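You operate a simulated robot arm through the tools that you are given. There is no shell and no other tool.

Carry out the task below with a simulated two-armed robot. There is one attempt and no reset: what you move stays moved.

JOB
Tip the dye jug into the tub and stir it in.
Fine: use the long stirrer; jug and stirrer go back. Set down upright: dye jug.

It is judged by the outcome, as a careful person would: the job done as asked, and still so three seconds after it is handed in. It fails if anything else is knocked over, pushed out of place, dropped, spilled or broken.

ROBOT AND FRAMES
Two 7-joint arms with fingered hands on one trunk that stands fixed in place. Base frame: the origin is at the foot of the trunk, x ahead of it, y to its left, z up; the work surface is at about z = 76. Units: cm, rad, N and s.
The left shoulder is at [6.8, 18.5, 116.4], the right one opposite. With the tool pointing down near the work surface each hand reaches from about 10 to 82 cm from the base axis, measured 20 degrees to its own side. Payload 4 kg a hand.
The TCP of each hand is the grasp point between the finger pads, 2.6 cm short of the fingertips. In the tool frame z runs along the fingers and y along their closing line. Largest opening 13.2 cm; the body of the gripper starts 7.3 cm behind the TCP. The gripper is a hand of 3 fingers: y runs from the thumb to the fingers, the wrist lies at [0, 0, -22.4] in the tool frame, and closing takes about 1.5 s.
Orientation is told as [roll, pitch, yaw] about the base's x, y, z axes, in that order, counted from this pose: with the fingers straight down and closing along the base's y, the tool's x points along the base's -x, its y along +y and its z along -z.

CONTROLS
- The arms move only by the tool move_arm. It takes "left_steps", "right_steps" or both (then of equal length, played together; a hand with none holds still); each is a list of rows, each a list of 2 entries, a list of its own where there are three numbers: the shift along the tool's x, y, z in cm, then the turn, a rotation vector about the tool's x, y, z in rad. In form: [[[dx, dy, dz], [rx, ry, rz]], ...]. A call has 1 to 20 rows; each row is the pose to reach, as a shift and turn from the pose commanded when the call began, along the tool's axes at that moment. "left_fingers" and "right_fingers" are, for a hand that has rows, the opening in per cent of the stroke, from 0 (shut) to 100 (fully open), set as the call begins (left out, the last holds). Each row takes 0.2 s and may step no farther than 5 cm and 0.15 rad from the row before; otherwise, or with a gripper value out of range, the whole call is refused. A pose out of reach is approached as far as the arm can. The call stops where the force on the tool passes 40 N (or 10 N more than at its start, if that is more) or the arm is blocked; 0.2 s more then pass. The fingers move at their own pace (about 7.2 cm/s each) and stop on an object; they squeeze with about 33 N. The grip force told is the motor's: it shows also when the fingers shut on nothing. Time passes only in rows, and 0.2 s behind the last, so rows that repeat a pose let the fingers close. The reply holds the time, the measured pose of the TCP, the force on the tool along the base axes, the opening and the grip force, in the units named above and with some noise, with the torque about the TCP (base axes, N m) and any sound that the robot's microphone picked up, and new pictures: "show" is both (left out), scene, wrist or none (wrist: the cameras of the hands that moved).
- Cameras (640 x 400 px; columns grow to the right, rows downward): "scene" is now at [16, -6.05, 139.28]; the picture's right is [-0.65, -0.75, 0.12], its down [-0.49, 0.30, -0.82] and it looks along [0.58, -0.59, -0.57] (base axes); focal length 246 px, centre (320, 200). "left" rides on the left gripper at [-6.2, 0.3, -9.2] in its tool frame; the picture's right is [-0.05, -1.00, 0.00], its down [0.83, -0.04, -0.56] and it looks along [0.55, -0.03, 0.83] (tool axes); focal length 230 px, centre (320, 200). "right" rides on the right gripper at [6.2, 0.3, -9.2] in its tool frame; the picture's right is [-0.05, 1.00, 0.00], its down [-0.83, -0.04, -0.56] and it looks along [-0.55, -0.03, 0.83] (tool axes); focal length 230 px, centre (320, 200). There is no depth. A picture from a camera that has moved, and an enlarged one, comes with that camera's place and axes in the base frame and with its lens.
- slide_trunk(by): slides the trunk up (or, below 0, down) by that many cm; the arms and the scene camera ride with it, the base frame stays. It gives what a move gives, with no picture.
- set_fingers(finger1, finger2, thumb_bend, hand): sets how far each is bent, from 0 (flat) to 1 (curled in); at 0.3 the hand is open as for a grip, at 0.7 the pads meet at the TCP. One left out holds its place. A second passes; each finger stops where it meets its share of the squeeze, and holds until it gets a number again. A gripper value or a shape takes the hand back. It gives what a move gives, with no picture; readings hold the bend of each and the force on the fingers (four entries, about 0 where the hand has none), thumb and palm.
- grasp_type(shape, hand): the hand has 3 fingers and takes this shape, open, in about a second: jaw (thumb against the fingers, like two jaws); tri (thumb and two fingers); tip (a fingertip pinch); poke (one finger out to press); point (the index stretched); flat (the hand flat); cup (the hand cupped); fist (a fist). The gripper value then closes the fingers along that shape, each until it touches; the sizes above hold for jaw. It gives what a move gives, with no picture.
- pan_tilt(pan, tilt): turns the head with the scene camera to pan (to the left, within 1.501 rad either way) and tilt (down, from -0.506 to 1.204), counted from straight ahead of the robot. It gives what a move gives, and a new picture of the scene camera.
- inspect(camera, box): a new picture of the part [left, top, right, bottom] of that camera's present view, enlarged. No time passes.
- close_job(): hands the job in; it is judged then, once.

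Places have to be worked out from the pictures, the camera data and where the tool is seen. Open the grippers and draw the arms clear of the work before you hand the job in, unless the task says otherwise.

The tools are called after "Emit:" by a JSON object that holds its "api" and its "payload". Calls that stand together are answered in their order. move_arm: Moves the arms, as the interface text tells. Its arguments: {"type":"object","properties":{"left_steps":{"type":"array","items":{"type":"array"}},"left_fingers":{"type":"number"},"right_steps":{"type":"array","items":{"type":"array"}},"right_fingers":{"type":"number"},"show":{"type":"string","enum":["both","scene","wrist","none"]}},"required":[]} The other tools are called the same way: slide_trunk (by) slides the trunk up or down; grasp_type (shape, hand) gives the hand a shape; set_fingers (finger1, finger2, thumb_bend, hand) moves the fingers one by one; pan_tilt (pan, tilt) turns the head that bears the scene camera; inspect (camera, box) takes an enlarged picture of a part of a camera's view; close_job () hands the job in.

At the start:

```text
time_s: 0.0
left_position: [48.74, -4.65, 121.29]
left_ee_rot: [-0.001, -0.003, 0.0]
left_wrist_force: [-0.8, -0.2, 0.7]
left_ft_torque: [-0.02, -0.01, 0.0]
left_width: 13.2
left_gripper_force: 0.0
left_shape: jaw
left_bend: [0.3, 0.3, 0.3]
left_finger forces: [0.0, 0.0, 0.1, 0.0, 0.1, 0.0]
right_position: [46.94, -48.93, 122.71]
right_ee_rot: [0.0, 0.001, -0.004]
right_wrist_force: [-0.2, 0.3, 0.2]
right_ft_torque: [-0.01, -0.01, 0.02]
right_width: 13.17
right_gripper_force: 0.0
right_shape: jaw
right_bend: [0.3, 0.3, 0.3]
right_finger forces: [0.1, 0.0, 0.0, 0.1, 0.0, 0.0]
trunk travel left (down, up): [-20.0, 26.2]
head pan, tilt: [-0.719, 0.475]
```

scene: 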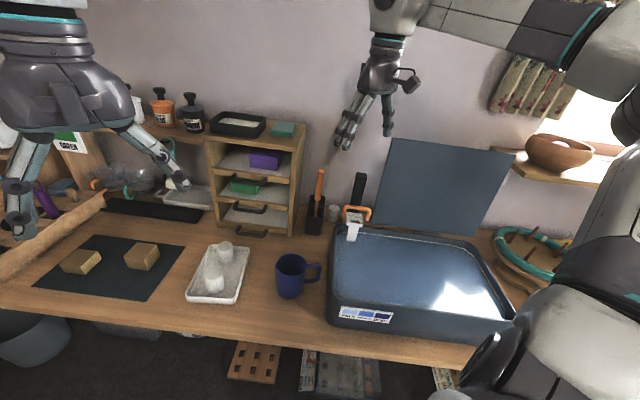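
right: 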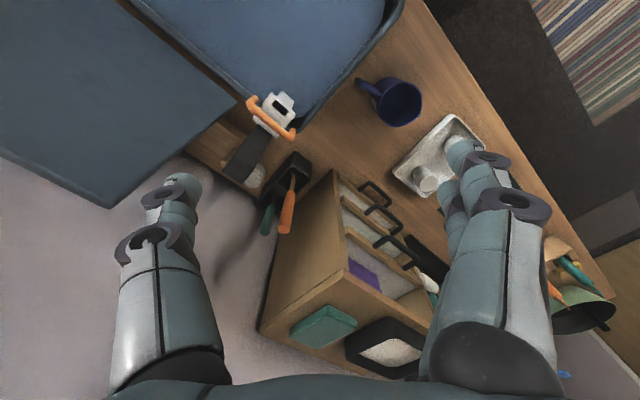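
left: 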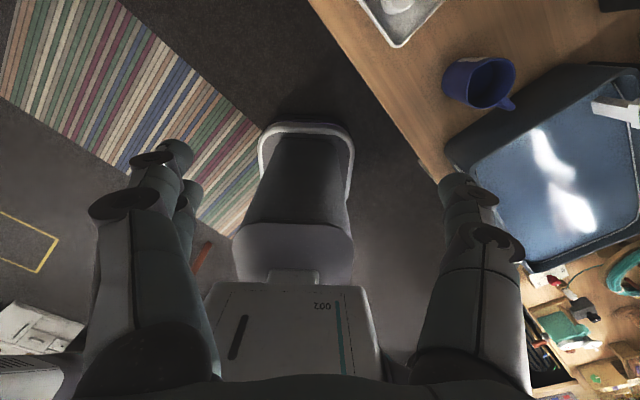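

The scene shows a tub filled with liquid, a blue mug/jug and a black holder with sticks in it behind. I'll look closer before moving anything.

Emit:
{"api": "inspect", "payload": {"camera": "scene", "box": [260, 140, 420, 240]}}

Emit:
{"api": "inspect", "payload": {"camera": "scene", "box": [180, 220, 420, 370]}}

Emit:
{"api": "inspect", "payload": {"camera": "right", "box": [200, 60, 440, 260]}}

Emit:
{"api": "inspect", "payload": {"camera": "left", "box": [420, 20, 640, 400]}}

```text
4.00 times, centred on (340, 190) of scene
camera zoom: at [16.0, -6.05, 139.28], right [-0.65, -0.75, 0.12], down [-0.49, 0.3, -0.82], along [0.58, -0.59, -0.57], focal length 984 px, centre (240, 240)
```

zoom: 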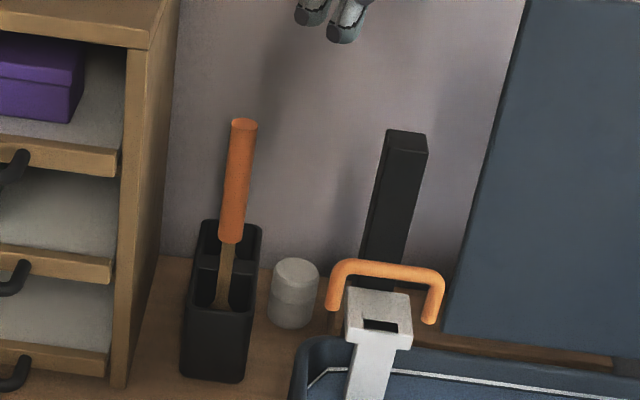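

```text
2.67 times, centred on (300, 295) of scene
camera zoom: at [16.0, -6.05, 139.28], right [-0.65, -0.75, 0.12], down [-0.49, 0.3, -0.82], along [0.58, -0.59, -0.57], focal length 656 px, centre (373, -53)
```

zoom: 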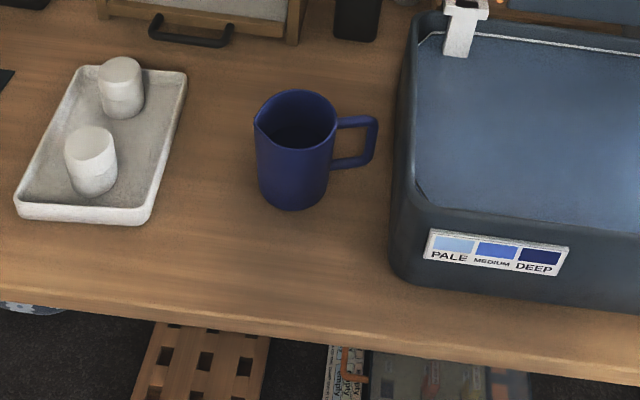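

```text
2.00 times, centred on (320, 160) of right
camera zoom: at [40.74, -48.56, 132.0], right [0.05, 1.0, 0.0], down [0.83, -0.04, 0.56], along [0.55, -0.03, -0.83], focal length 460 px, centre (320, 280)
```

zoom: 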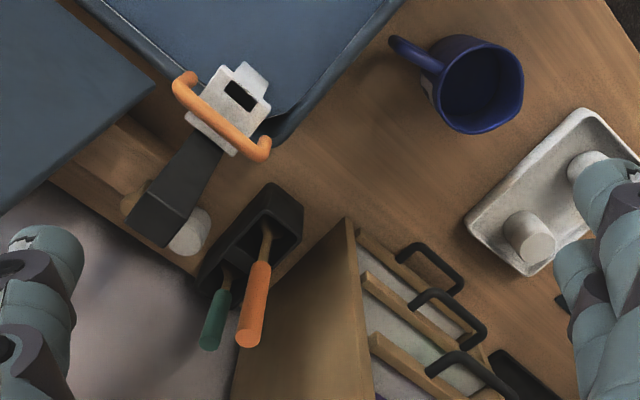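

```text
1.05 times, centred on (530, 210) of left (not enlarged: the box is as wide or as high as the picture)
camera zoom: at [54.79, -4.43, 130.43], right [0.05, -1.0, 0.0], down [-0.83, -0.04, 0.56], along [-0.55, -0.03, -0.83], focal length 242 px, centre (99, 190)
```

zoom: 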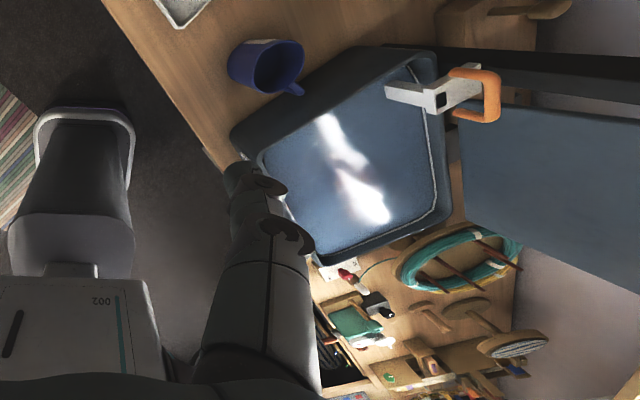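

The jug stands just left of the tub with its handle toward the tub and its spout away from it. The holder behind has an orange-handled stirrer and a green-handled one. I'll turn the head for a better look at the tub, jug and holder.

Emit:
{"api": "pan_tilt", "payload": {"pan": -0.95, "tilt": 0.65}}

```text
time_s: 0.8
left_position: [48.73, -4.63, 121.23]
left_ee_rot: [-0.001, 0.0, 0.0]
left_wrist_force: [-0.2, 0.2, 0.5]
left_ft_torque: [0.01, -0.01, -0.01]
left_width: 13.18
left_gripper_force: 0.1
left_shape: jaw
left_bend: [0.3, 0.3, 0.3]
left_finger forces: [0.1, 0.0, 0.0, 0.1, 0.1, 0.1]
right_position: [47.02, -48.87, 122.84]
right_ee_rot: [0.0, -0.002, -0.001]
right_wrist_force: [-0.4, 0.0, -0.7]
right_ft_torque: [-0.01, -0.02, -0.01]
right_width: 13.21
right_gripper_force: 0.1
right_shape: jaw
right_bend: [0.3, 0.3, 0.3]
right_finger forces: [0.1, 0.0, 0.1, 0.0, 0.0, 0.0]
trunk travel left (down, up): [-20.0, 26.2]
head pan, tilt: [-0.949, 0.649]
camera scene: at [13.93, -7.08, 138.07], right [-0.8, -0.58, 0.14], down [-0.49, 0.49, -0.72], along [0.35, -0.65, -0.68], focal length 246 px, centre (320, 200)
```

scene: 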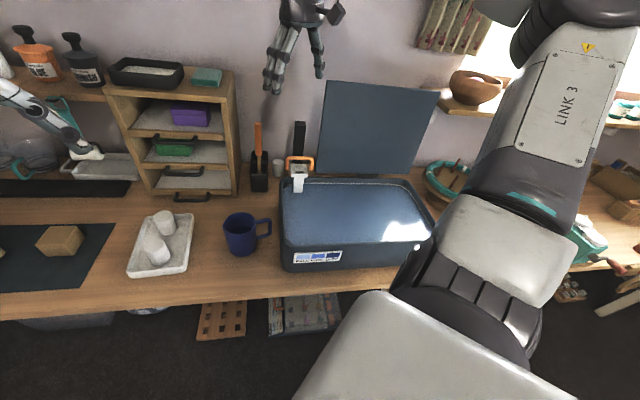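

The tub, jug and holder are now central. I'll zoom on each to measure them.

Emit:
{"api": "inspect", "payload": {"camera": "scene", "box": [270, 110, 440, 280]}}

Emit:
{"api": "inspect", "payload": {"camera": "scene", "box": [200, 180, 300, 280]}}

Emit:
{"api": "inspect", "payload": {"camera": "scene", "box": [230, 110, 330, 210]}}

Emit:
{"api": "inspect", "payload": {"camera": "right", "box": [340, 60, 500, 160]}}

Emit:
{"api": "inspect", "payload": {"camera": "left", "box": [430, 40, 530, 130]}}

```text
2.35 times, centred on (355, 195) of scene
camera zoom: at [13.93, -7.08, 138.07], right [-0.8, -0.58, 0.14], down [-0.49, 0.49, -0.72], along [0.35, -0.65, -0.68], focal length 579 px, centre (238, 212)
```

zoom: 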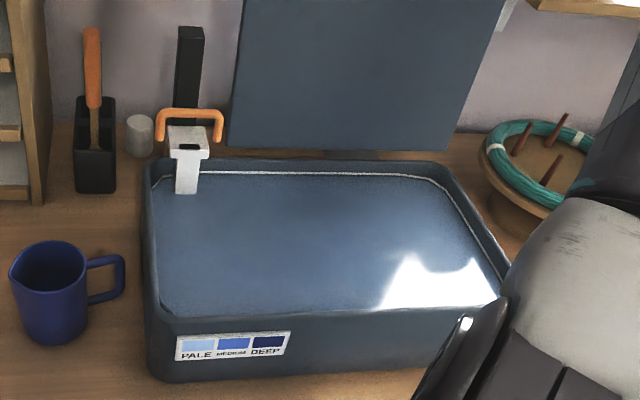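

```text
4.00 times, centred on (250, 230) of scene
camera zoom: at [13.93, -7.08, 138.07], right [-0.8, -0.58, 0.14], down [-0.49, 0.49, -0.72], along [0.35, -0.65, -0.68], focal length 984 px, centre (600, 80)
```

zoom: 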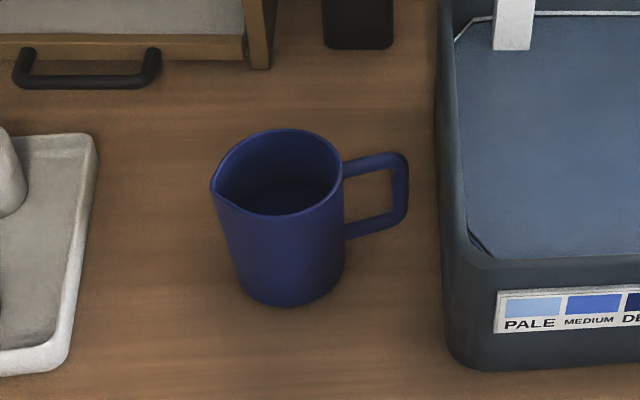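

```text
4.00 times, centred on (280, 160) of scene
camera zoom: at [13.93, -7.08, 138.07], right [-0.8, -0.58, 0.14], down [-0.49, 0.49, -0.72], along [0.35, -0.65, -0.68], focal length 984 px, centre (480, 360)
```

zoom: 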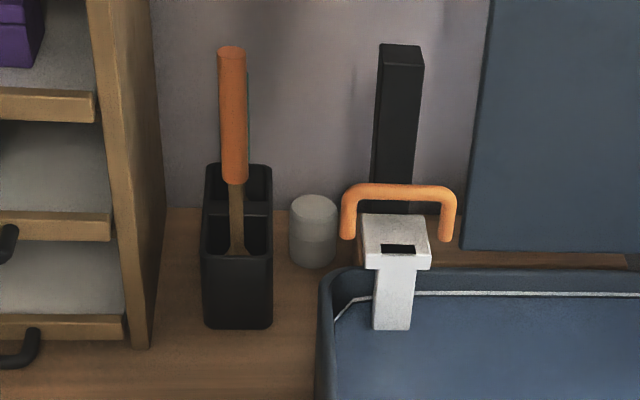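

```text
4.00 times, centred on (420, 110) of right
camera zoom: at [40.74, -48.56, 132.0], right [0.05, 1.0, 0.0], down [0.83, -0.04, 0.56], along [0.55, -0.03, -0.83], focal length 920 px, centre (-80, 560)
```

zoom: 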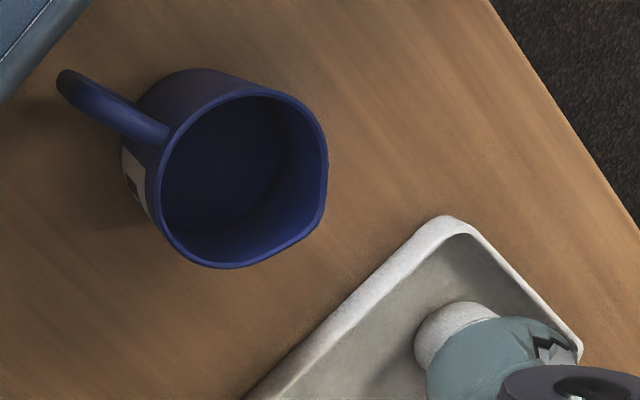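

```text
4.44 times, centred on (480, 85) of left
camera zoom: at [54.79, -4.42, 130.44], right [0.05, -1.0, 0.0], down [-0.83, -0.04, 0.56], along [-0.55, -0.03, -0.83], focal length 1022 px, centre (-391, 711)
```

zoom: 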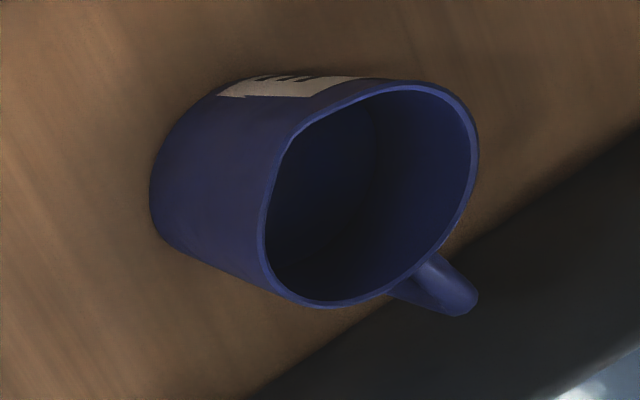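

The readings are consistent: jug rim centre is near [50.3, -34, 87], with the handle toward azimuth 240°. The tub rim is near z 88 and centred about [30, -60]. The long orange stirrer's top is near [67, -56.5, 101]. Before touching anything I'll dry-run the pouring pose with the empty right hand high over the tub, starting with the yaw.

Emit:
{"api": "move_arm", "payload": {"right_steps": [[[1.4, -1.1, 0.2], [0, 0, -0.131]], [[2.8, -2.2, 0.4], [0, 0, -0.262]], [[4.1, -3.4, 0.6], [0, 0, -0.393]], [[5.5, -4.5, 0.8], [0, 0, -0.524]], [[6.9, -5.6, 1.0], [0, 0, -0.654]], [[8.2, -6.8, 1.2], [0, 0, -0.785]], [[9.6, -7.9, 1.4], [0, 0, -0.916]], [[11, -9.1, 1.6], [0, 0, -1.047]]], "show": "both"}}

```text
time_s: 2.5
left_position: [48.61, -4.84, 121.17]
left_ee_rot: [0.0, 0.0, -0.001]
left_wrist_force: [-0.9, 0.6, -0.2]
left_ft_torque: [-0.03, 0.0, -0.03]
left_width: 13.16
left_gripper_force: 0.0
left_shape: jaw
left_bend: [0.3, 0.3, 0.3]
left_finger forces: [0.0, 0.0, 0.0, 0.0, 0.1, 0.1]
right_position: [35.91, -58.01, 121.19]
right_ee_rot: [0.001, 0.0, 1.05]
right_wrist_force: [0.4, -0.5, 0.0]
right_ft_torque: [-0.01, -0.02, 0.0]
right_width: 13.2
right_gripper_force: 0.1
right_shape: jaw
right_bend: [0.3, 0.3, 0.3]
right_finger forces: [0.0, 0.0, 0.0, 0.0, 0.0, 0.0]
trunk travel left (down, up): [-20.0, 26.2]
head pan, tilt: [-0.949, 0.649]
camera scene: at [13.85, -7.13, 138.07], right [-0.8, -0.58, 0.14], down [-0.49, 0.49, -0.72], along [0.35, -0.65, -0.68], focal length 246 px, centre (320, 200)
camera right: at [32.49, -63.23, 130.37], right [-0.84, 0.54, 0.0], down [0.45, 0.7, 0.56], along [0.3, 0.47, -0.83], focal length 230 px, centre (320, 200)
```

scene: 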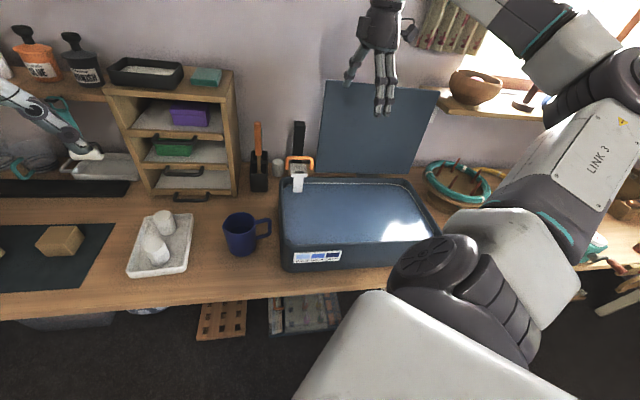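
right: 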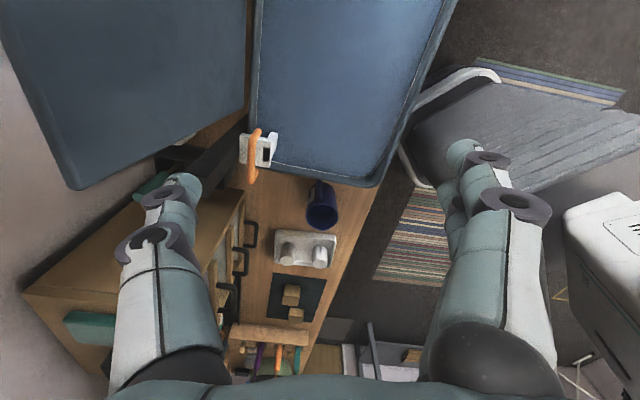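

The yaw was reached. Next I tilt about the closing line in the air over the tub to check that the pouring pose is reachable.

Emit:
{"api": "move_arm", "payload": {"right_steps": [[[0, 0, 0], [0, 0.14, 0]], [[0, 0, 0], [0, 0.28, 0]], [[0, 0, 0], [0, 0.42, 0]], [[0, 0, 0], [0, 0.56, 0]], [[0, 0, 0], [0, 0.7, 0]], [[0, 0, 0], [0, 0.84, 0]], [[0, 0, 0], [0, 0.98, 0]], [[0, 0, 0], [0, 1.12, 0]], [[0, 0, 0], [0, 1.26, 0]], [[0, 0, 0], [0, 1.4, 0]], [[0, 0, 0], [0, 1.54, 0]]], "show": "both"}}

```text
time_s: 5.0
left_position: [48.76, -4.89, 121.25]
left_ee_rot: [-0.001, 0.001, -0.001]
left_wrist_force: [0.4, -1.0, 0.6]
left_ft_torque: [0.02, 0.01, 0.0]
left_width: 13.19
left_gripper_force: 0.1
left_shape: jaw
left_bend: [0.3, 0.3, 0.3]
left_finger forces: [0.1, 0.0, 0.0, 0.0, 0.0, 0.0]
right_position: [35.72, -63.07, 118.78]
right_ee_rot: [0.02, 1.538, 1.069]
right_wrist_force: [0.0, -0.1, -0.2]
right_ft_torque: [-0.02, 0.03, -0.03]
right_width: 13.21
right_gripper_force: 0.2
right_shape: jaw
right_bend: [0.3, 0.3, 0.3]
right_finger forces: [0.1, 0.0, 0.0, 0.0, 0.0, 0.0]
right hand out of reach, approached as far as the arm can: row 10, 11
trunk travel left (down, up): [-20.0, 26.2]
head pan, tilt: [-0.949, 0.649]
camera scene: at [14.04, -7.19, 138.04], right [-0.8, -0.58, 0.14], down [-0.49, 0.49, -0.72], along [0.35, -0.65, -0.68], focal length 246 px, centre (320, 200)
camera right: at [39.86, -55.02, 125.27], right [-0.87, 0.5, -0.05], down [0.33, 0.48, -0.81], along [-0.38, -0.72, -0.58], focal length 230 px, centre (320, 200)
```

scene: 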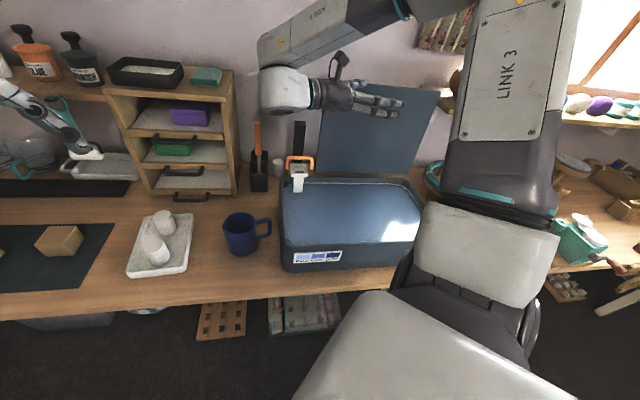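
right: 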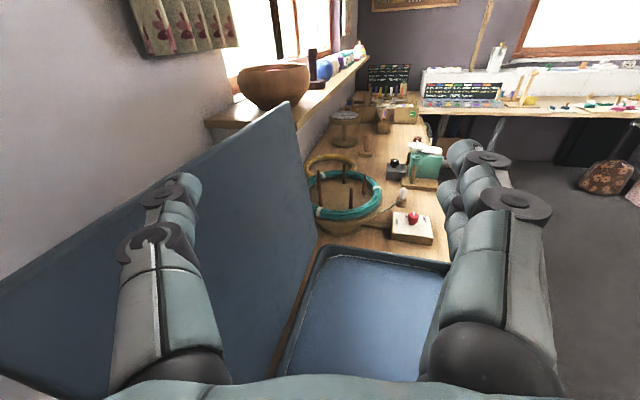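

At about 80–90° tilt with that heading the arm hits a limit. I'll swing the heading so that the hand points more directly away from the shoulder, and lower it a bit.

Emit:
{"api": "move_arm", "payload": {"right_steps": [[[-1.5, 0.3, 0.5], [0.12, 0, 0]], [[-3, 0.6, 1.0], [0.24, 0, 0]], [[-4.5, 0.8, 1.6], [0.36, 0, 0]], [[-6, 1.1, 2.1], [0.48, 0, 0]], [[-7.5, 1.3, 2.6], [0.6, 0, 0]], [[-9, 1.6, 3.2], [0.7, 0, 0]]], "show": "both"}}

```text
time_s: 6.3
left_position: [48.6, -4.88, 121.12]
left_ee_rot: [-0.001, 0.001, 0.0]
left_wrist_force: [0.4, -0.3, -0.5]
left_ft_torque: [0.0, -0.01, 0.03]
left_width: 13.19
left_gripper_force: 0.0
left_shape: jaw
left_bend: [0.3, 0.3, 0.3]
left_finger forces: [0.1, 0.0, 0.0, 0.1, 0.0, 0.0]
right_position: [32.8, -64.52, 109.66]
right_ee_rot: [-0.707, 1.538, 1.04]
right_wrist_force: [0.2, -1.1, -0.1]
right_ft_torque: [-0.01, 0.0, -0.01]
right_width: 13.18
right_gripper_force: 0.1
right_shape: jaw
right_bend: [0.3, 0.3, 0.3]
right_finger forces: [0.0, 0.0, 0.1, 0.1, 0.0, 0.0]
trunk travel left (down, up): [-20.0, 26.2]
head pan, tilt: [-0.949, 0.649]
camera scene: at [13.87, -7.13, 138.07], right [-0.8, -0.58, 0.14], down [-0.49, 0.49, -0.72], along [0.35, -0.65, -0.68], focal length 246 px, centre (320, 200)
camera right: at [30.69, -55.75, 116.14], right [-0.98, -0.17, -0.07], down [-0.04, 0.58, -0.82], along [0.18, -0.8, -0.57], focal length 230 px, centre (320, 200)
```

scene: 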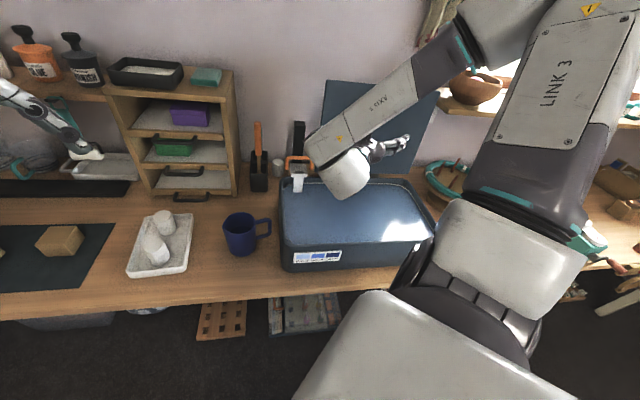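
right: 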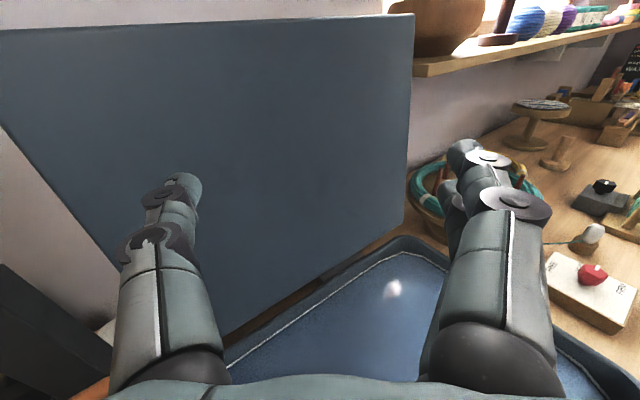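

That pose was reached with the hand horizontal. I'll test the extra tilt past horizontal (to about 115°) needed to empty the jug.

Emit:
{"api": "move_arm", "payload": {"right_steps": [[[0, 0, 0], [0, 0.12, 0]], [[0, 0, 0], [0, 0.24, 0]], [[0, 0, 0], [0, 0.36, 0]], [[0, 0, 0], [0, 0.48, 0]]], "show": "both"}}

```text
time_s: 7.3
left_position: [48.72, -5.0, 121.15]
left_ee_rot: [0.001, -0.001, 0.0]
left_wrist_force: [-0.1, -0.1, 0.3]
left_ft_torque: [0.05, 0.01, 0.03]
left_width: 13.18
left_gripper_force: 0.1
left_shape: jaw
left_bend: [0.3, 0.3, 0.3]
left_finger forces: [0.0, 0.1, 0.1, 0.1, 0.0, 0.1]
right_position: [32.75, -67.92, 110.49]
right_ee_rot: [-3.092, 1.119, -1.352]
right_wrist_force: [0.1, -0.1, 0.5]
right_ft_torque: [0.0, 0.0, 0.03]
right_width: 13.2
right_gripper_force: 0.0
right_shape: jaw
right_bend: [0.3, 0.3, 0.3]
right_finger forces: [0.0, 0.0, 0.0, 0.0, 0.0, 0.0]
right hand out of reach, approached as far as the arm can: row 4
trunk travel left (down, up): [-20.0, 26.2]
head pan, tilt: [-0.949, 0.649]
camera scene: at [13.97, -7.28, 138.04], right [-0.8, -0.58, 0.14], down [-0.49, 0.49, -0.72], along [0.35, -0.65, -0.68], focal length 246 px, centre (320, 200)
camera right: at [30.5, -57.18, 111.92], right [-0.98, -0.2, -0.07], down [0.04, 0.15, -0.99], along [0.2, -0.97, -0.13], focal length 230 px, centre (320, 200)
```

scene: 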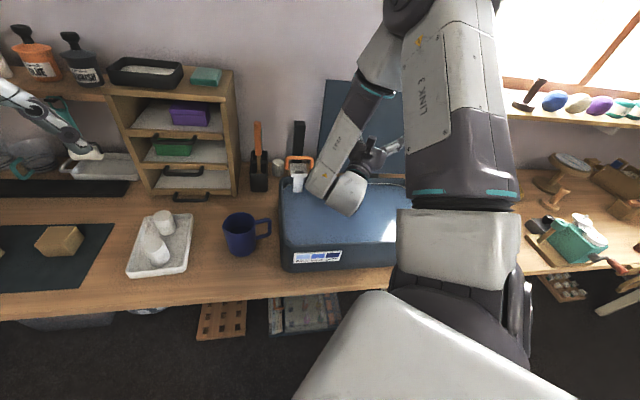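
right: 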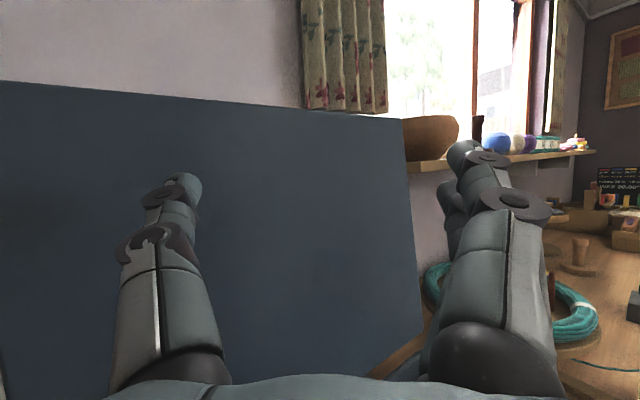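

Tilt of about 116° was reached, but near the arm's limit, with the position drifting about 3 cm. I'll check whether the same tilt is comfortable with the hand higher relative to the shoulder, since lowering the trunk would give the same effect.

Emit:
{"api": "move_arm", "payload": {"right_steps": [[[3, 0, 0.6], [0, 0, 0]], [[6, 0, 1.2], [0, 0, 0]], [[9, 0, 1.8], [0, 0, 0]], [[12.1, 0, 2.5], [0, 0, 0]], [[12.1, 0, 2.5], [0, 0, 0]]], "show": "scene"}}

```text
time_s: 8.6
left_position: [48.76, -4.78, 121.1]
left_ee_rot: [0.002, 0.002, 0.0]
left_wrist_force: [-0.4, -0.7, -0.3]
left_ft_torque: [0.05, -0.01, -0.01]
left_width: 13.21
left_gripper_force: 0.1
left_shape: jaw
left_bend: [0.3, 0.3, 0.3]
left_finger forces: [0.1, 0.0, 0.1, 0.0, 0.0, 0.1]
right_position: [32.04, -64.86, 122.34]
right_ee_rot: [-3.1, 1.115, -1.361]
right_wrist_force: [-0.8, -0.9, -0.9]
right_ft_torque: [-0.01, 0.0, -0.03]
right_width: 13.16
right_gripper_force: 0.1
right_shape: jaw
right_bend: [0.3, 0.3, 0.3]
right_finger forces: [0.0, 0.0, 0.0, 0.1, 0.0, 0.0]
trunk travel left (down, up): [-20.0, 26.2]
head pan, tilt: [-0.949, 0.649]
camera scene: at [14.02, -7.13, 138.04], right [-0.8, -0.58, 0.14], down [-0.49, 0.49, -0.72], along [0.35, -0.65, -0.68], focal length 246 px, centre (320, 200)
```

scene: 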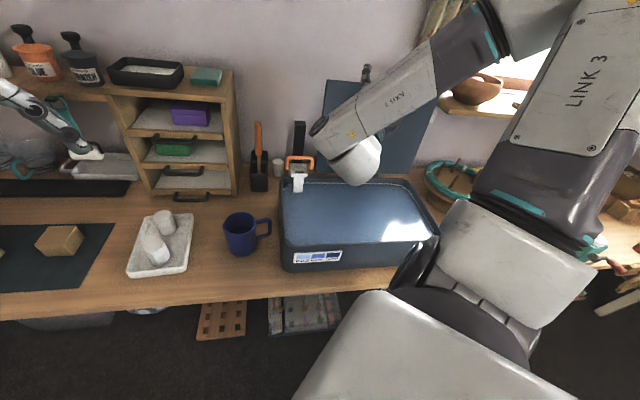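

At this relative height the tilt is comfortable, so I'll pour with the trunk lowered about 12 cm. First I bring the empty hand back to vertical.

Emit:
{"api": "move_arm", "payload": {"right_steps": [[[0, 0, 0], [0, -0.14, 0]], [[0, 0, 0], [0, -0.28, 0]], [[0, 0, 0], [0, -0.42, 0]], [[0, 0, 0], [0, -0.56, 0]], [[0, 0, 0], [0, -0.7, 0]], [[0, 0, 0], [0, -0.84, 0]], [[0, 0, 0], [0, -0.98, 0]], [[0, 0, 0], [0, -1.12, 0]], [[0, 0, 0], [0, -1.26, 0]], [[0, 0, 0], [0, -1.4, 0]], [[0, 0, 0], [0, -1.54, 0]], [[0, 0, 0], [0, -1.68, 0]], [[0, 0, 0], [0, -1.82, 0]], [[0, 0, 0], [0, -1.92, 0]], [[0, 0, 0], [0, -2.02, 0]]], "show": "scene"}}

Emit:
{"api": "slide_trunk", "payload": {"by": -12}}

```text
time_s: 11.8
left_position: [48.53, -4.86, 121.13]
left_ee_rot: [0.0, 0.001, 0.0]
left_wrist_force: [0.4, 0.3, 0.6]
left_ft_torque: [0.01, 0.03, -0.01]
left_width: 13.18
left_gripper_force: 0.0
left_shape: jaw
left_bend: [0.3, 0.3, 0.3]
left_finger forces: [0.0, 0.0, 0.0, 0.0, 0.1, 0.0]
right_position: [32.0, -64.83, 122.51]
right_ee_rot: [-0.019, 0.006, 1.747]
right_wrist_force: [0.2, -0.8, -0.2]
right_ft_torque: [0.0, -0.04, -0.01]
right_width: 13.23
right_gripper_force: 0.0
right_shape: jaw
right_bend: [0.3, 0.3, 0.3]
right_finger forces: [0.1, 0.0, 0.1, 0.0, 0.0, 0.0]
trunk travel left (down, up): [-20.0, 26.2]
head pan, tilt: [-0.949, 0.649]
camera scene: at [13.95, -7.17, 138.05], right [-0.8, -0.58, 0.14], down [-0.49, 0.49, -0.72], along [0.35, -0.65, -0.68], focal length 246 px, centre (320, 200)
```

scene: 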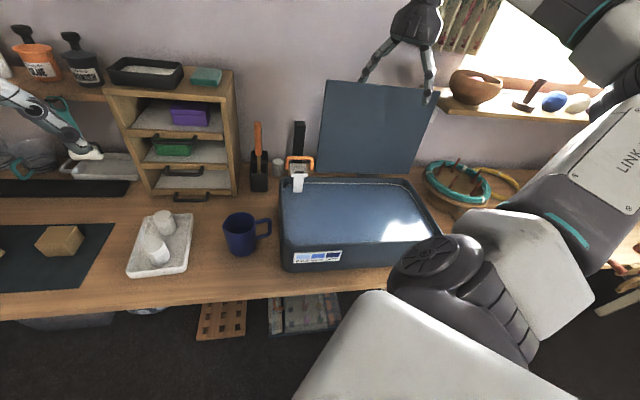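

```text
time_s: 13.2
left_position: [48.5, -4.78, 109.35]
left_ee_rot: [0.0, -0.003, 0.0]
left_wrist_force: [-0.3, 0.2, 0.1]
left_ft_torque: [0.03, -0.03, -0.04]
left_width: 13.18
left_gripper_force: 0.0
left_shape: jaw
left_bend: [0.3, 0.3, 0.3]
left_finger forces: [0.1, 0.0, 0.0, 0.1, 0.0, 0.0]
right_position: [31.96, -64.75, 110.55]
right_ee_rot: [-0.021, 0.006, 1.745]
right_wrist_force: [0.3, 0.2, -0.3]
right_ft_torque: [0.01, -0.02, 0.01]
right_width: 13.2
right_gripper_force: 0.0
right_shape: jaw
right_bend: [0.3, 0.3, 0.3]
right_finger forces: [0.1, 0.1, 0.0, 0.0, 0.1, 0.0]
trunk travel left (down, up): [-8.0, 38.2]
head pan, tilt: [-0.949, 0.649]
```

The trunk is lowered and the hand is at z 110.5. I move it above the jug with the closing line square to the handle–spout line, and check alignment from there.

Emit:
{"api": "move_arm", "payload": {"right_steps": [[[-2.7, -2.3, 0], [0, -0.002, 0.07]], [[-5.4, -4.7, 0], [0.001, -0.004, 0.14]], [[-8.1, -7, 0], [0.001, -0.006, 0.21]], [[-10.8, -9.4, 0], [0.001, -0.008, 0.28]], [[-13.5, -11.7, 0], [0.002, -0.01, 0.35]], [[-16.3, -14, 0], [0.002, -0.012, 0.42]], [[-19, -16.4, 0], [0.002, -0.014, 0.49]], [[-21.7, -18.7, 0], [0.003, -0.016, 0.56]], [[-24.4, -21.1, 0], [0.003, -0.018, 0.63]], [[-27.1, -23.4, 0], [0.003, -0.02, 0.698]], [[-27.1, -23.4, 0], [0.003, -0.02, 0.698]]], "show": "both"}}

```text
time_s: 15.7
left_position: [48.57, -4.83, 109.31]
left_ee_rot: [0.0, 0.0, 0.0]
left_wrist_force: [-1.3, 0.0, 0.5]
left_ft_torque: [0.03, -0.02, 0.02]
left_width: 13.18
left_gripper_force: 0.1
left_shape: jaw
left_bend: [0.3, 0.3, 0.3]
left_finger forces: [0.1, 0.0, 0.0, 0.0, 0.0, 0.0]
right_position: [50.2, -34.13, 110.92]
right_ee_rot: [-0.017, -0.027, 1.047]
right_wrist_force: [-1.1, -1.0, -0.2]
right_ft_torque: [0.02, 0.03, 0.02]
right_width: 13.2
right_gripper_force: 0.1
right_shape: jaw
right_bend: [0.3, 0.3, 0.3]
right_finger forces: [0.0, 0.0, 0.1, 0.0, 0.0, 0.1]
trunk travel left (down, up): [-8.0, 38.2]
head pan, tilt: [-0.949, 0.649]
camera scene: at [23.99, -7.16, 121.71], right [-0.76, -0.58, 0.29], down [-0.62, 0.49, -0.62], along [0.21, -0.65, -0.73], focal length 246 px, centre (320, 200)
camera right: at [46.69, -39.43, 119.93], right [-0.84, 0.54, -0.01], down [0.44, 0.69, 0.58], along [0.33, 0.48, -0.82], focal length 230 px, centre (320, 200)
```

scene: 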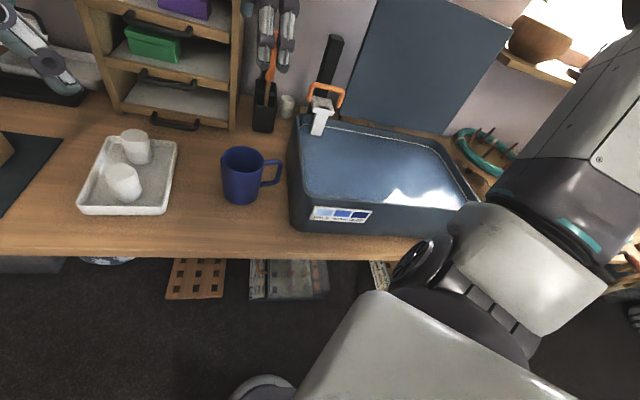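
right: 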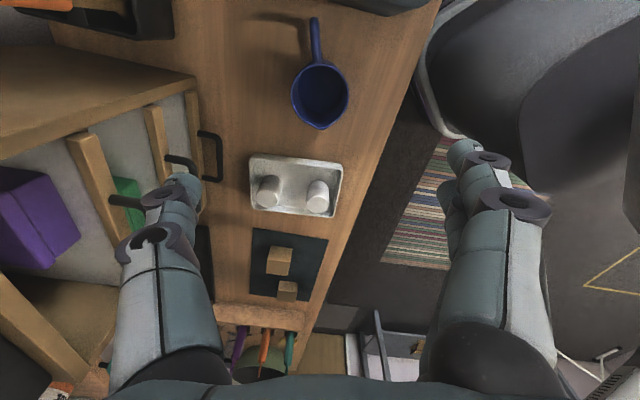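

The jug sits directly under the hand. I'll zoom in to fix its rim centre and handle direction precisely.

Emit:
{"api": "inspect", "payload": {"camera": "right", "box": [260, 0, 380, 150]}}

Emit:
{"api": "inspect", "payload": {"camera": "scene", "box": [180, 120, 320, 230]}}

```text
2.67 times, centred on (320, 75) of right
camera zoom: at [46.69, -39.43, 119.93], right [-0.84, 0.54, -0.01], down [0.44, 0.69, 0.58], along [0.33, 0.48, -0.82], focal length 614 px, centre (320, 533)
```

zoom: 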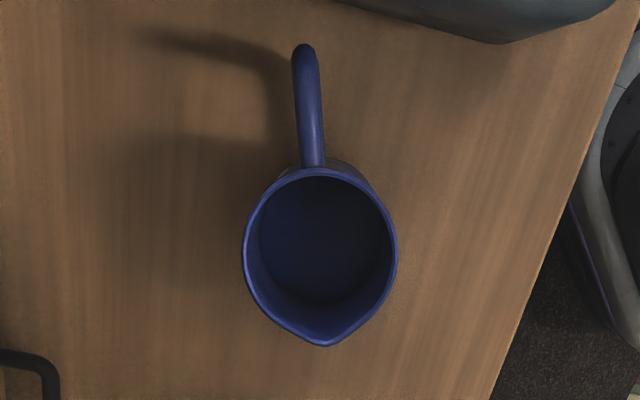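

```text
3.64 times, centred on (250, 175) of scene
camera zoom: at [23.99, -7.16, 121.71], right [-0.76, -0.58, 0.29], down [-0.62, 0.49, -0.62], along [0.21, -0.65, -0.73], focal length 895 px, centre (574, 291)
```

zoom: 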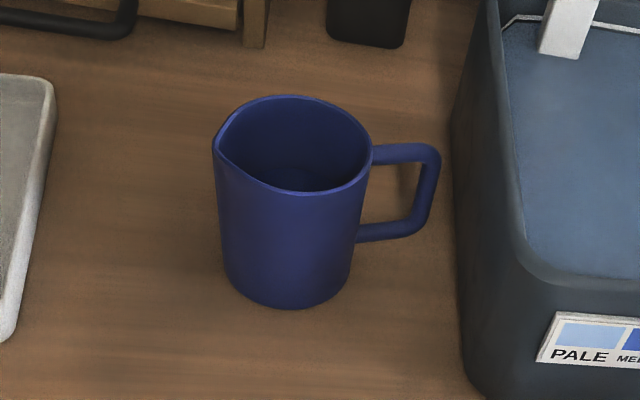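

The jug's axis is at about [50.4, -34.3] with the handle at about 241°, so the hand is aligned. I level out the small tilt and descend to just above the rim for a check.

Emit:
{"api": "move_arm", "payload": {"right_steps": [[[0, 0, 4], [-0.005, 0.008, 0]], [[0, 0, 8], [-0.01, 0.016, 0]], [[0, 0, 12], [-0.017, 0.027, 0]], [[0, 0, 15], [-0.017, 0.027, 0.01]], [[0, 0, 18], [-0.017, 0.027, 0.015]], [[0.1, 0, 20.4], [-0.017, 0.027, -0.015]], [[0.1, 0, 20.4], [-0.017, 0.027, -0.015]]], "right_fingers": 100, "show": "both"}}

```text
time_s: 17.2
left_position: [48.64, -4.75, 109.3]
left_ee_rot: [0.001, -0.001, -0.001]
left_wrist_force: [0.5, 0.8, -0.2]
left_ft_torque: [-0.01, 0.02, 0.02]
left_width: 13.18
left_gripper_force: 0.0
left_shape: jaw
left_bend: [0.3, 0.3, 0.3]
left_finger forces: [0.0, 0.1, 0.0, 0.1, 0.1, 0.0]
right_position: [50.63, -33.82, 90.52]
right_ee_rot: [0.001, 0.0, 1.062]
right_wrist_force: [0.4, 0.0, 0.1]
right_ft_torque: [-0.02, 0.02, -0.03]
right_width: 13.21
right_gripper_force: 0.0
right_shape: jaw
right_bend: [0.3, 0.3, 0.3]
right_finger forces: [0.0, 0.0, 0.0, 0.1, 0.1, 0.1]
trunk travel left (down, up): [-8.0, 38.2]
head pan, tilt: [-0.949, 0.649]
camera scene: at [24.0, -7.05, 121.72], right [-0.76, -0.58, 0.29], down [-0.62, 0.49, -0.62], along [0.21, -0.65, -0.73], focal length 246 px, centre (320, 200)
camera right: at [47.39, -39.04, 99.65], right [-0.85, 0.53, 0.0], down [0.44, 0.71, 0.55], along [0.29, 0.47, -0.83], focal length 230 px, centre (320, 200)
```

scene: 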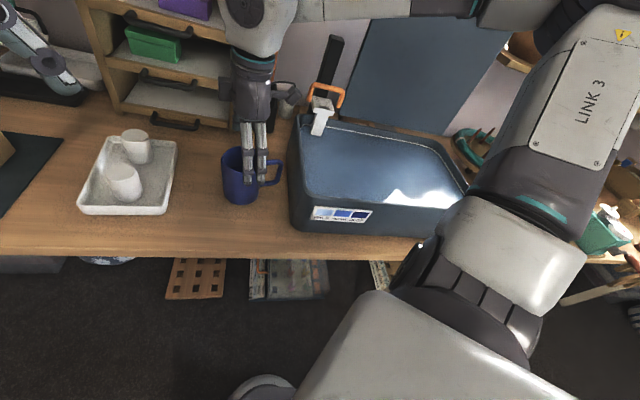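
right: 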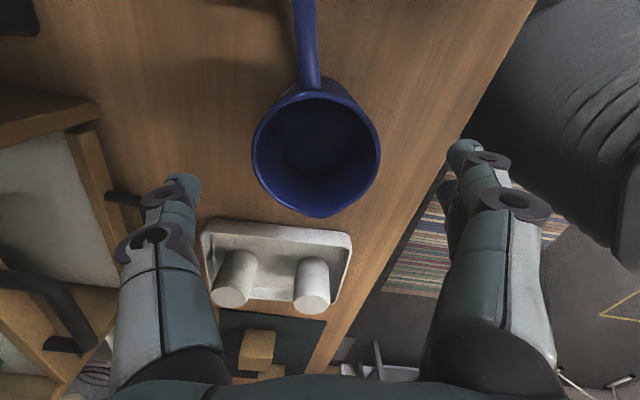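

The jug is centred between thumb and fingers, about 0.6 cm further along the tool's x. I correct that and descend to grasp height (TCP about 82.5).

Emit:
{"api": "move_arm", "payload": {"right_steps": [[[0.3, -0.1, 1.5], [0, 0, 0]], [[0.5, -0.2, 3], [0, 0, 0]], [[0.5, -0.2, 4.5], [0, 0, 0]], [[0.5, -0.2, 6], [0, 0, 0]], [[0.5, -0.2, 7.2], [0, 0, 0]], [[0.5, -0.2, 8.0], [0, 0, 0]], [[0.5, -0.2, 8.0], [0, 0, 0]]], "show": "both"}}

```text
time_s: 18.9
left_position: [48.78, -4.84, 109.21]
left_ee_rot: [0.0, 0.001, 0.001]
left_wrist_force: [-0.5, -0.9, -0.1]
left_ft_torque: [0.01, -0.03, -0.01]
left_width: 13.19
left_gripper_force: 0.0
left_shape: jaw
left_bend: [0.3, 0.3, 0.3]
left_finger forces: [0.1, 0.0, 0.0, 0.0, 0.1, 0.0]
right_position: [50.66, -34.3, 82.5]
right_ee_rot: [0.001, -0.001, 1.062]
right_wrist_force: [-0.4, -0.5, 0.5]
right_ft_torque: [0.02, 0.03, 0.03]
right_width: 13.21
right_gripper_force: 0.0
right_shape: jaw
right_bend: [0.3, 0.3, 0.3]
right_finger forces: [0.1, 0.0, 0.1, 0.1, 0.0, 0.0]
trunk travel left (down, up): [-8.0, 38.2]
head pan, tilt: [-0.949, 0.649]
camera scene: at [24.03, -7.08, 121.7], right [-0.76, -0.58, 0.29], down [-0.62, 0.49, -0.62], along [0.21, -0.65, -0.73], focal length 246 px, centre (320, 200)
camera right: at [47.45, -39.55, 91.63], right [-0.85, 0.53, 0.0], down [0.44, 0.7, 0.55], along [0.29, 0.47, -0.83], focal length 230 px, centre (320, 200)
```

scene: 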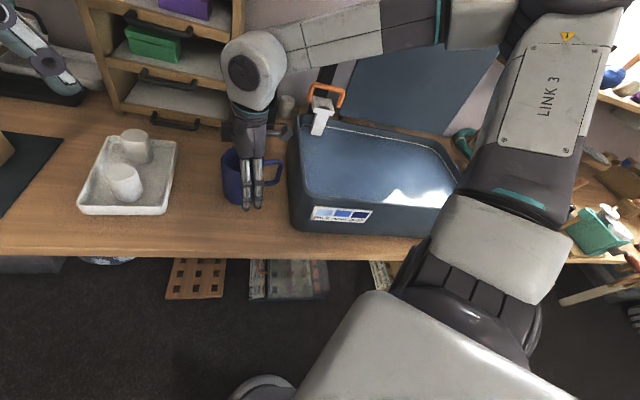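
right: 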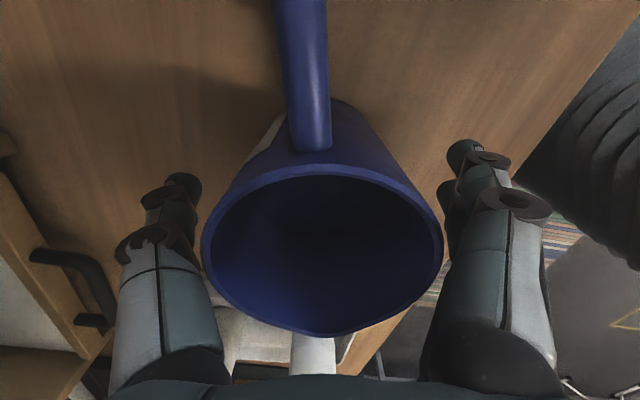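

The fingers straddle the jug with the handle clear of them. I now close the hand on the body.

Emit:
{"api": "move_arm", "payload": {"right_steps": [[[0, 0, 0], [0, 0, 0]], [[0, 0, 0], [0, 0, 0]], [[0, 0, 0], [0, 0, 0]], [[0, 0, 0], [0, 0, 0]], [[0, 0, 0], [0, 0, 0]], [[0, 0, 0], [0, 0, 0]], [[0, 0, 0], [0, 0, 0]], [[0, 0, 0], [0, 0, 0]], [[0, 0, 0], [0, 0, 0]]], "right_fingers": 0, "show": "both"}}

```text
time_s: 20.9
left_position: [48.72, -4.9, 109.23]
left_ee_rot: [-0.001, 0.0, -0.001]
left_wrist_force: [0.0, 0.1, 0.0]
left_ft_torque: [0.02, -0.05, 0.0]
left_width: 13.23
left_gripper_force: 0.0
left_shape: jaw
left_bend: [0.3, 0.3, 0.3]
left_finger forces: [0.0, 0.1, 0.0, 0.1, 0.1, 0.0]
right_position: [50.84, -34.3, 82.47]
right_ee_rot: [0.002, 0.001, 1.066]
right_wrist_force: [0.0, 0.5, -0.1]
right_ft_torque: [0.01, 0.02, -0.02]
right_width: 6.57
right_gripper_force: 32.7
right_shape: jaw
right_bend: [0.73, 0.72, 0.7]
right_finger forces: [15.6, 14.7, 0.1, 0.0, 29.5, 0.0]
trunk travel left (down, up): [-8.0, 38.2]
head pan, tilt: [-0.949, 0.649]
camera scene: at [24.06, -7.09, 121.69], right [-0.76, -0.58, 0.29], down [-0.62, 0.49, -0.62], along [0.21, -0.65, -0.73], focal length 246 px, centre (320, 200)
camera right: at [47.47, -39.56, 91.64], right [-0.85, 0.53, 0.0], down [0.44, 0.7, 0.55], along [0.29, 0.47, -0.83], focal length 230 px, centre (320, 200)
```

scene: 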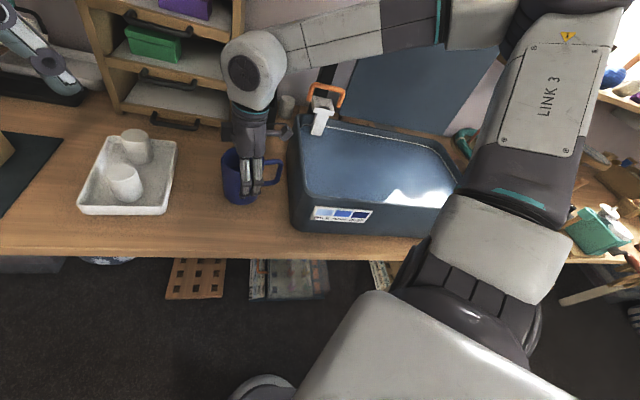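
right: 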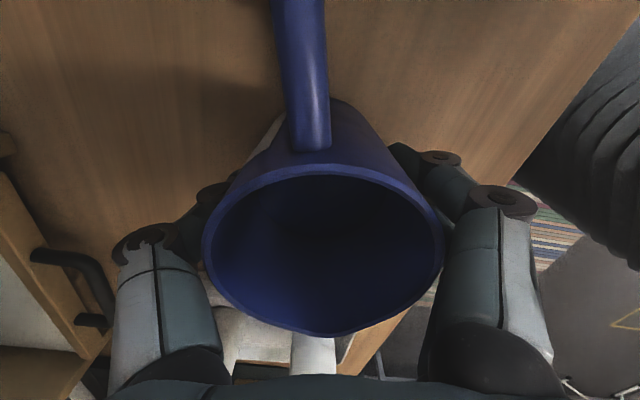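

Firm, balanced grip (about 30 N each side) and the jug did not move. I lift slowly, straight up, and check.

Emit:
{"api": "move_arm", "payload": {"right_steps": [[[0, 0, -0.4], [0, 0, 0]], [[0, 0, -1.0], [0, 0, 0]], [[0, 0, -1.8], [0, 0, 0]], [[0, 0, -2.6], [0, 0, 0]], [[0, 0, -3.2], [0, 0, 0]], [[0, 0, -3.5], [0, 0, 0]], [[0, 0, -3.5], [0, 0, 0]]], "show": "both"}}

```text
time_s: 22.4
left_position: [48.69, -4.76, 109.21]
left_ee_rot: [0.0, 0.001, 0.0]
left_wrist_force: [0.9, 1.3, -1.2]
left_ft_torque: [-0.04, 0.01, -0.01]
left_width: 13.2
left_gripper_force: 0.1
left_shape: jaw
left_bend: [0.3, 0.3, 0.3]
left_finger forces: [0.0, 0.0, 0.1, 0.1, 0.0, 0.0]
right_position: [50.67, -34.47, 85.94]
right_ee_rot: [0.001, 0.0, 1.062]
right_wrist_force: [0.3, -0.6, -2.5]
right_ft_torque: [0.02, 0.0, -0.01]
right_width: 6.57
right_gripper_force: 32.6
right_shape: jaw
right_bend: [0.73, 0.72, 0.7]
right_finger forces: [15.6, 14.5, 0.0, 0.0, 29.8, 0.1]
trunk travel left (down, up): [-8.0, 38.2]
head pan, tilt: [-0.949, 0.649]
camera scene: at [24.07, -7.09, 121.69], right [-0.76, -0.58, 0.29], down [-0.62, 0.49, -0.62], along [0.21, -0.65, -0.73], focal length 246 px, centre (320, 200)
camera right: at [47.45, -39.59, 95.11], right [-0.85, 0.53, 0.0], down [0.44, 0.7, 0.55], along [0.29, 0.47, -0.83], focal length 230 px, centre (320, 200)
```

scene: 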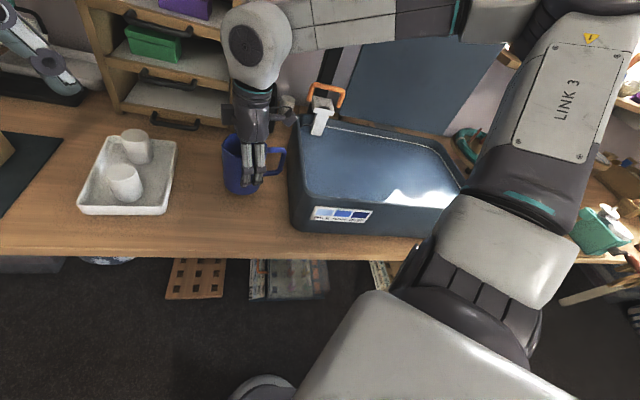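
right: 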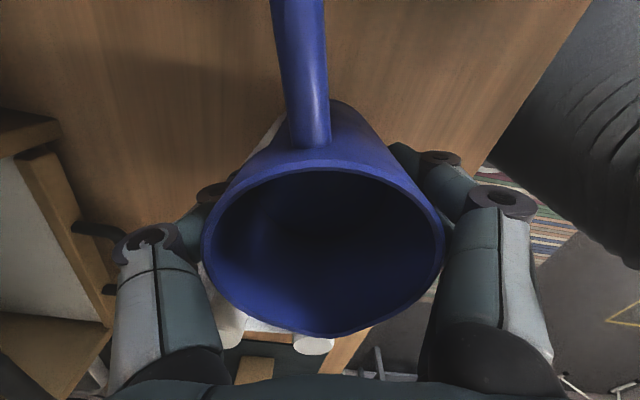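

The jug is held level; it weighs about 2.5 N. I raise it clear of the tub rim to TCP z of about 109.

Emit:
{"api": "move_arm", "payload": {"right_steps": [[[0, 0, -0.8], [0, 0, 0]], [[0, 0, -2.2], [0, 0, 0]], [[0, 0, -4.0], [0, 0, 0]], [[0, 0, -6.0], [0, 0, 0]], [[0, 0, -8.0], [0, 0, 0]], [[0, 0, -10.0], [0, 0, 0]], [[0, 0, -12.0], [0, 0, 0]], [[0, 0, -14.0], [0, 0, 0]], [[0, 0, -16.0], [0, 0, 0]], [[0, 0, -18.0], [0, 0, 0]], [[0, 0, -20.0], [0, 0, 0]], [[0, 0, -21.6], [0, 0, 0]], [[0, 0, -22.7], [0, 0, 0]], [[0, 0, -23.2], [0, 0, 0]], [[0, 0, -23.2], [0, 0, 0]]], "show": "scene"}}

```text
time_s: 25.6
left_position: [48.75, -4.64, 109.23]
left_ee_rot: [0.0, 0.001, 0.001]
left_wrist_force: [-0.1, 0.1, 0.7]
left_ft_torque: [0.01, 0.0, 0.0]
left_width: 13.17
left_gripper_force: 0.0
left_shape: jaw
left_bend: [0.3, 0.3, 0.3]
left_finger forces: [0.0, 0.0, 0.0, 0.0, 0.1, 0.0]
right_position: [50.79, -34.27, 109.11]
right_ee_rot: [0.002, -0.001, 1.063]
right_wrist_force: [0.5, 0.3, -3.3]
right_ft_torque: [0.0, -0.02, 0.01]
right_width: 6.58
right_gripper_force: 33.0
right_shape: jaw
right_bend: [0.73, 0.72, 0.7]
right_finger forces: [15.7, 14.7, 0.1, 0.0, 29.8, 0.0]
trunk travel left (down, up): [-8.0, 38.2]
head pan, tilt: [-0.949, 0.649]
camera scene: at [24.07, -7.1, 121.69], right [-0.76, -0.58, 0.29], down [-0.62, 0.49, -0.62], along [0.21, -0.65, -0.73], focal length 246 px, centre (320, 200)
```

scene: 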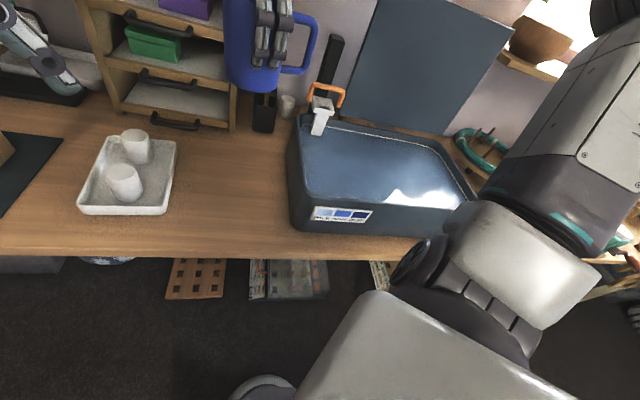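

The jug hangs level with its base at about 102, well above the rim. I carry it gently over the middle of the tub and turn it so that the spout faces back toward the arm, as rehearsed.

Emit:
{"api": "move_arm", "payload": {"right_steps": [[[0.3, 0, 0], [0, 0, -0.006]], [[1.2, 0.1, 0], [0, 0, -0.023]], [[2.6, 0.1, 0], [0, 0, -0.051]], [[4.5, 0.2, 0], [0, 0, -0.086]], [[6.7, 0.3, 0], [0, 0, -0.129]], [[9.2, 0.4, 0], [0, 0, -0.177]], [[11.9, 0.5, 0], [0, 0, -0.23]], [[14.8, 0.7, 0], [0, 0, -0.285]], [[17.75, 0.8, 0], [0, 0, -0.342]], [[20.7, 0.9, 0], [0, 0, -0.398]], [[23.6, 1.1, 0], [0, 0, -0.453]], [[26.3, 1.2, 0], [0, 0, -0.506]], [[28.8, 1.3, 0], [0, 0, -0.554]], [[31.0, 1.4, 0], [0, 0, -0.597]], [[32.9, 1.5, 0], [0, 0, -0.632]], [[34.3, 1.5, 0], [0, 0, -0.66]], [[35.2, 1.6, 0], [0, 0, -0.677]], [[35.5, 1.6, 0], [0, 0, -0.683]], [[35.5, 1.6, 0], [0, 0, -0.683]]], "show": "both"}}

```text
time_s: 29.6
left_position: [48.63, -4.83, 109.16]
left_ee_rot: [-0.001, 0.0, 0.0]
left_wrist_force: [0.4, -0.1, -0.8]
left_ft_torque: [0.01, 0.02, 0.0]
left_width: 13.21
left_gripper_force: 0.1
left_shape: jaw
left_bend: [0.3, 0.3, 0.3]
left_finger forces: [0.0, 0.1, 0.1, 0.1, 0.0, 0.1]
right_position: [32.09, -64.68, 109.17]
right_ee_rot: [0.001, -0.001, 1.745]
right_wrist_force: [-0.4, -1.0, -3.7]
right_ft_torque: [0.02, 0.03, -0.02]
right_width: 6.56
right_gripper_force: 32.6
right_shape: jaw
right_bend: [0.73, 0.72, 0.7]
right_finger forces: [15.6, 14.5, 0.1, 0.0, 29.7, 0.1]
trunk travel left (down, up): [-8.0, 38.2]
head pan, tilt: [-0.949, 0.649]
camera scene: at [24.05, -7.12, 121.69], right [-0.76, -0.58, 0.29], down [-0.62, 0.49, -0.62], along [0.21, -0.65, -0.73], focal length 246 px, centre (320, 200)
camera right: at [32.79, -70.76, 118.3], right [-0.99, -0.12, 0.0], down [-0.1, 0.83, 0.56], along [-0.07, 0.55, -0.83], focal length 230 px, centre (320, 200)
```

scene: 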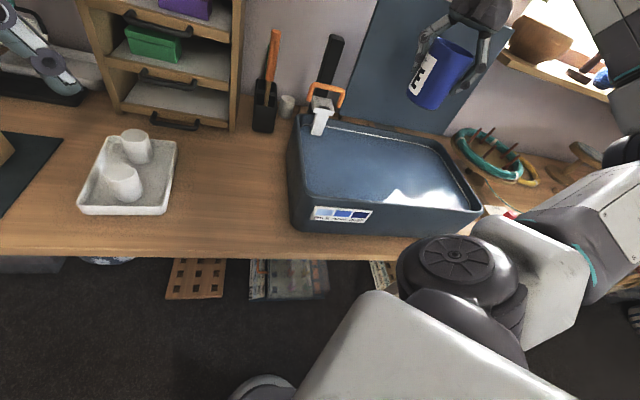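
right: 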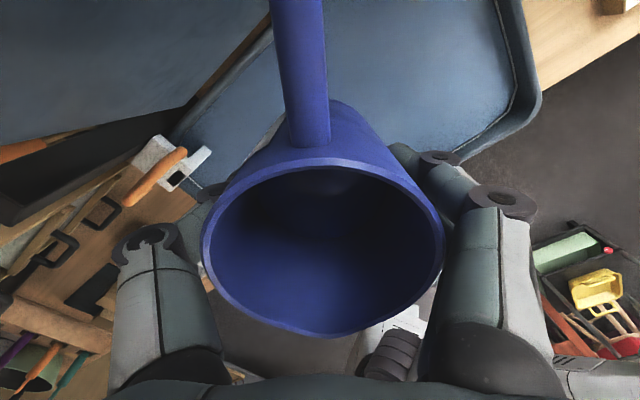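

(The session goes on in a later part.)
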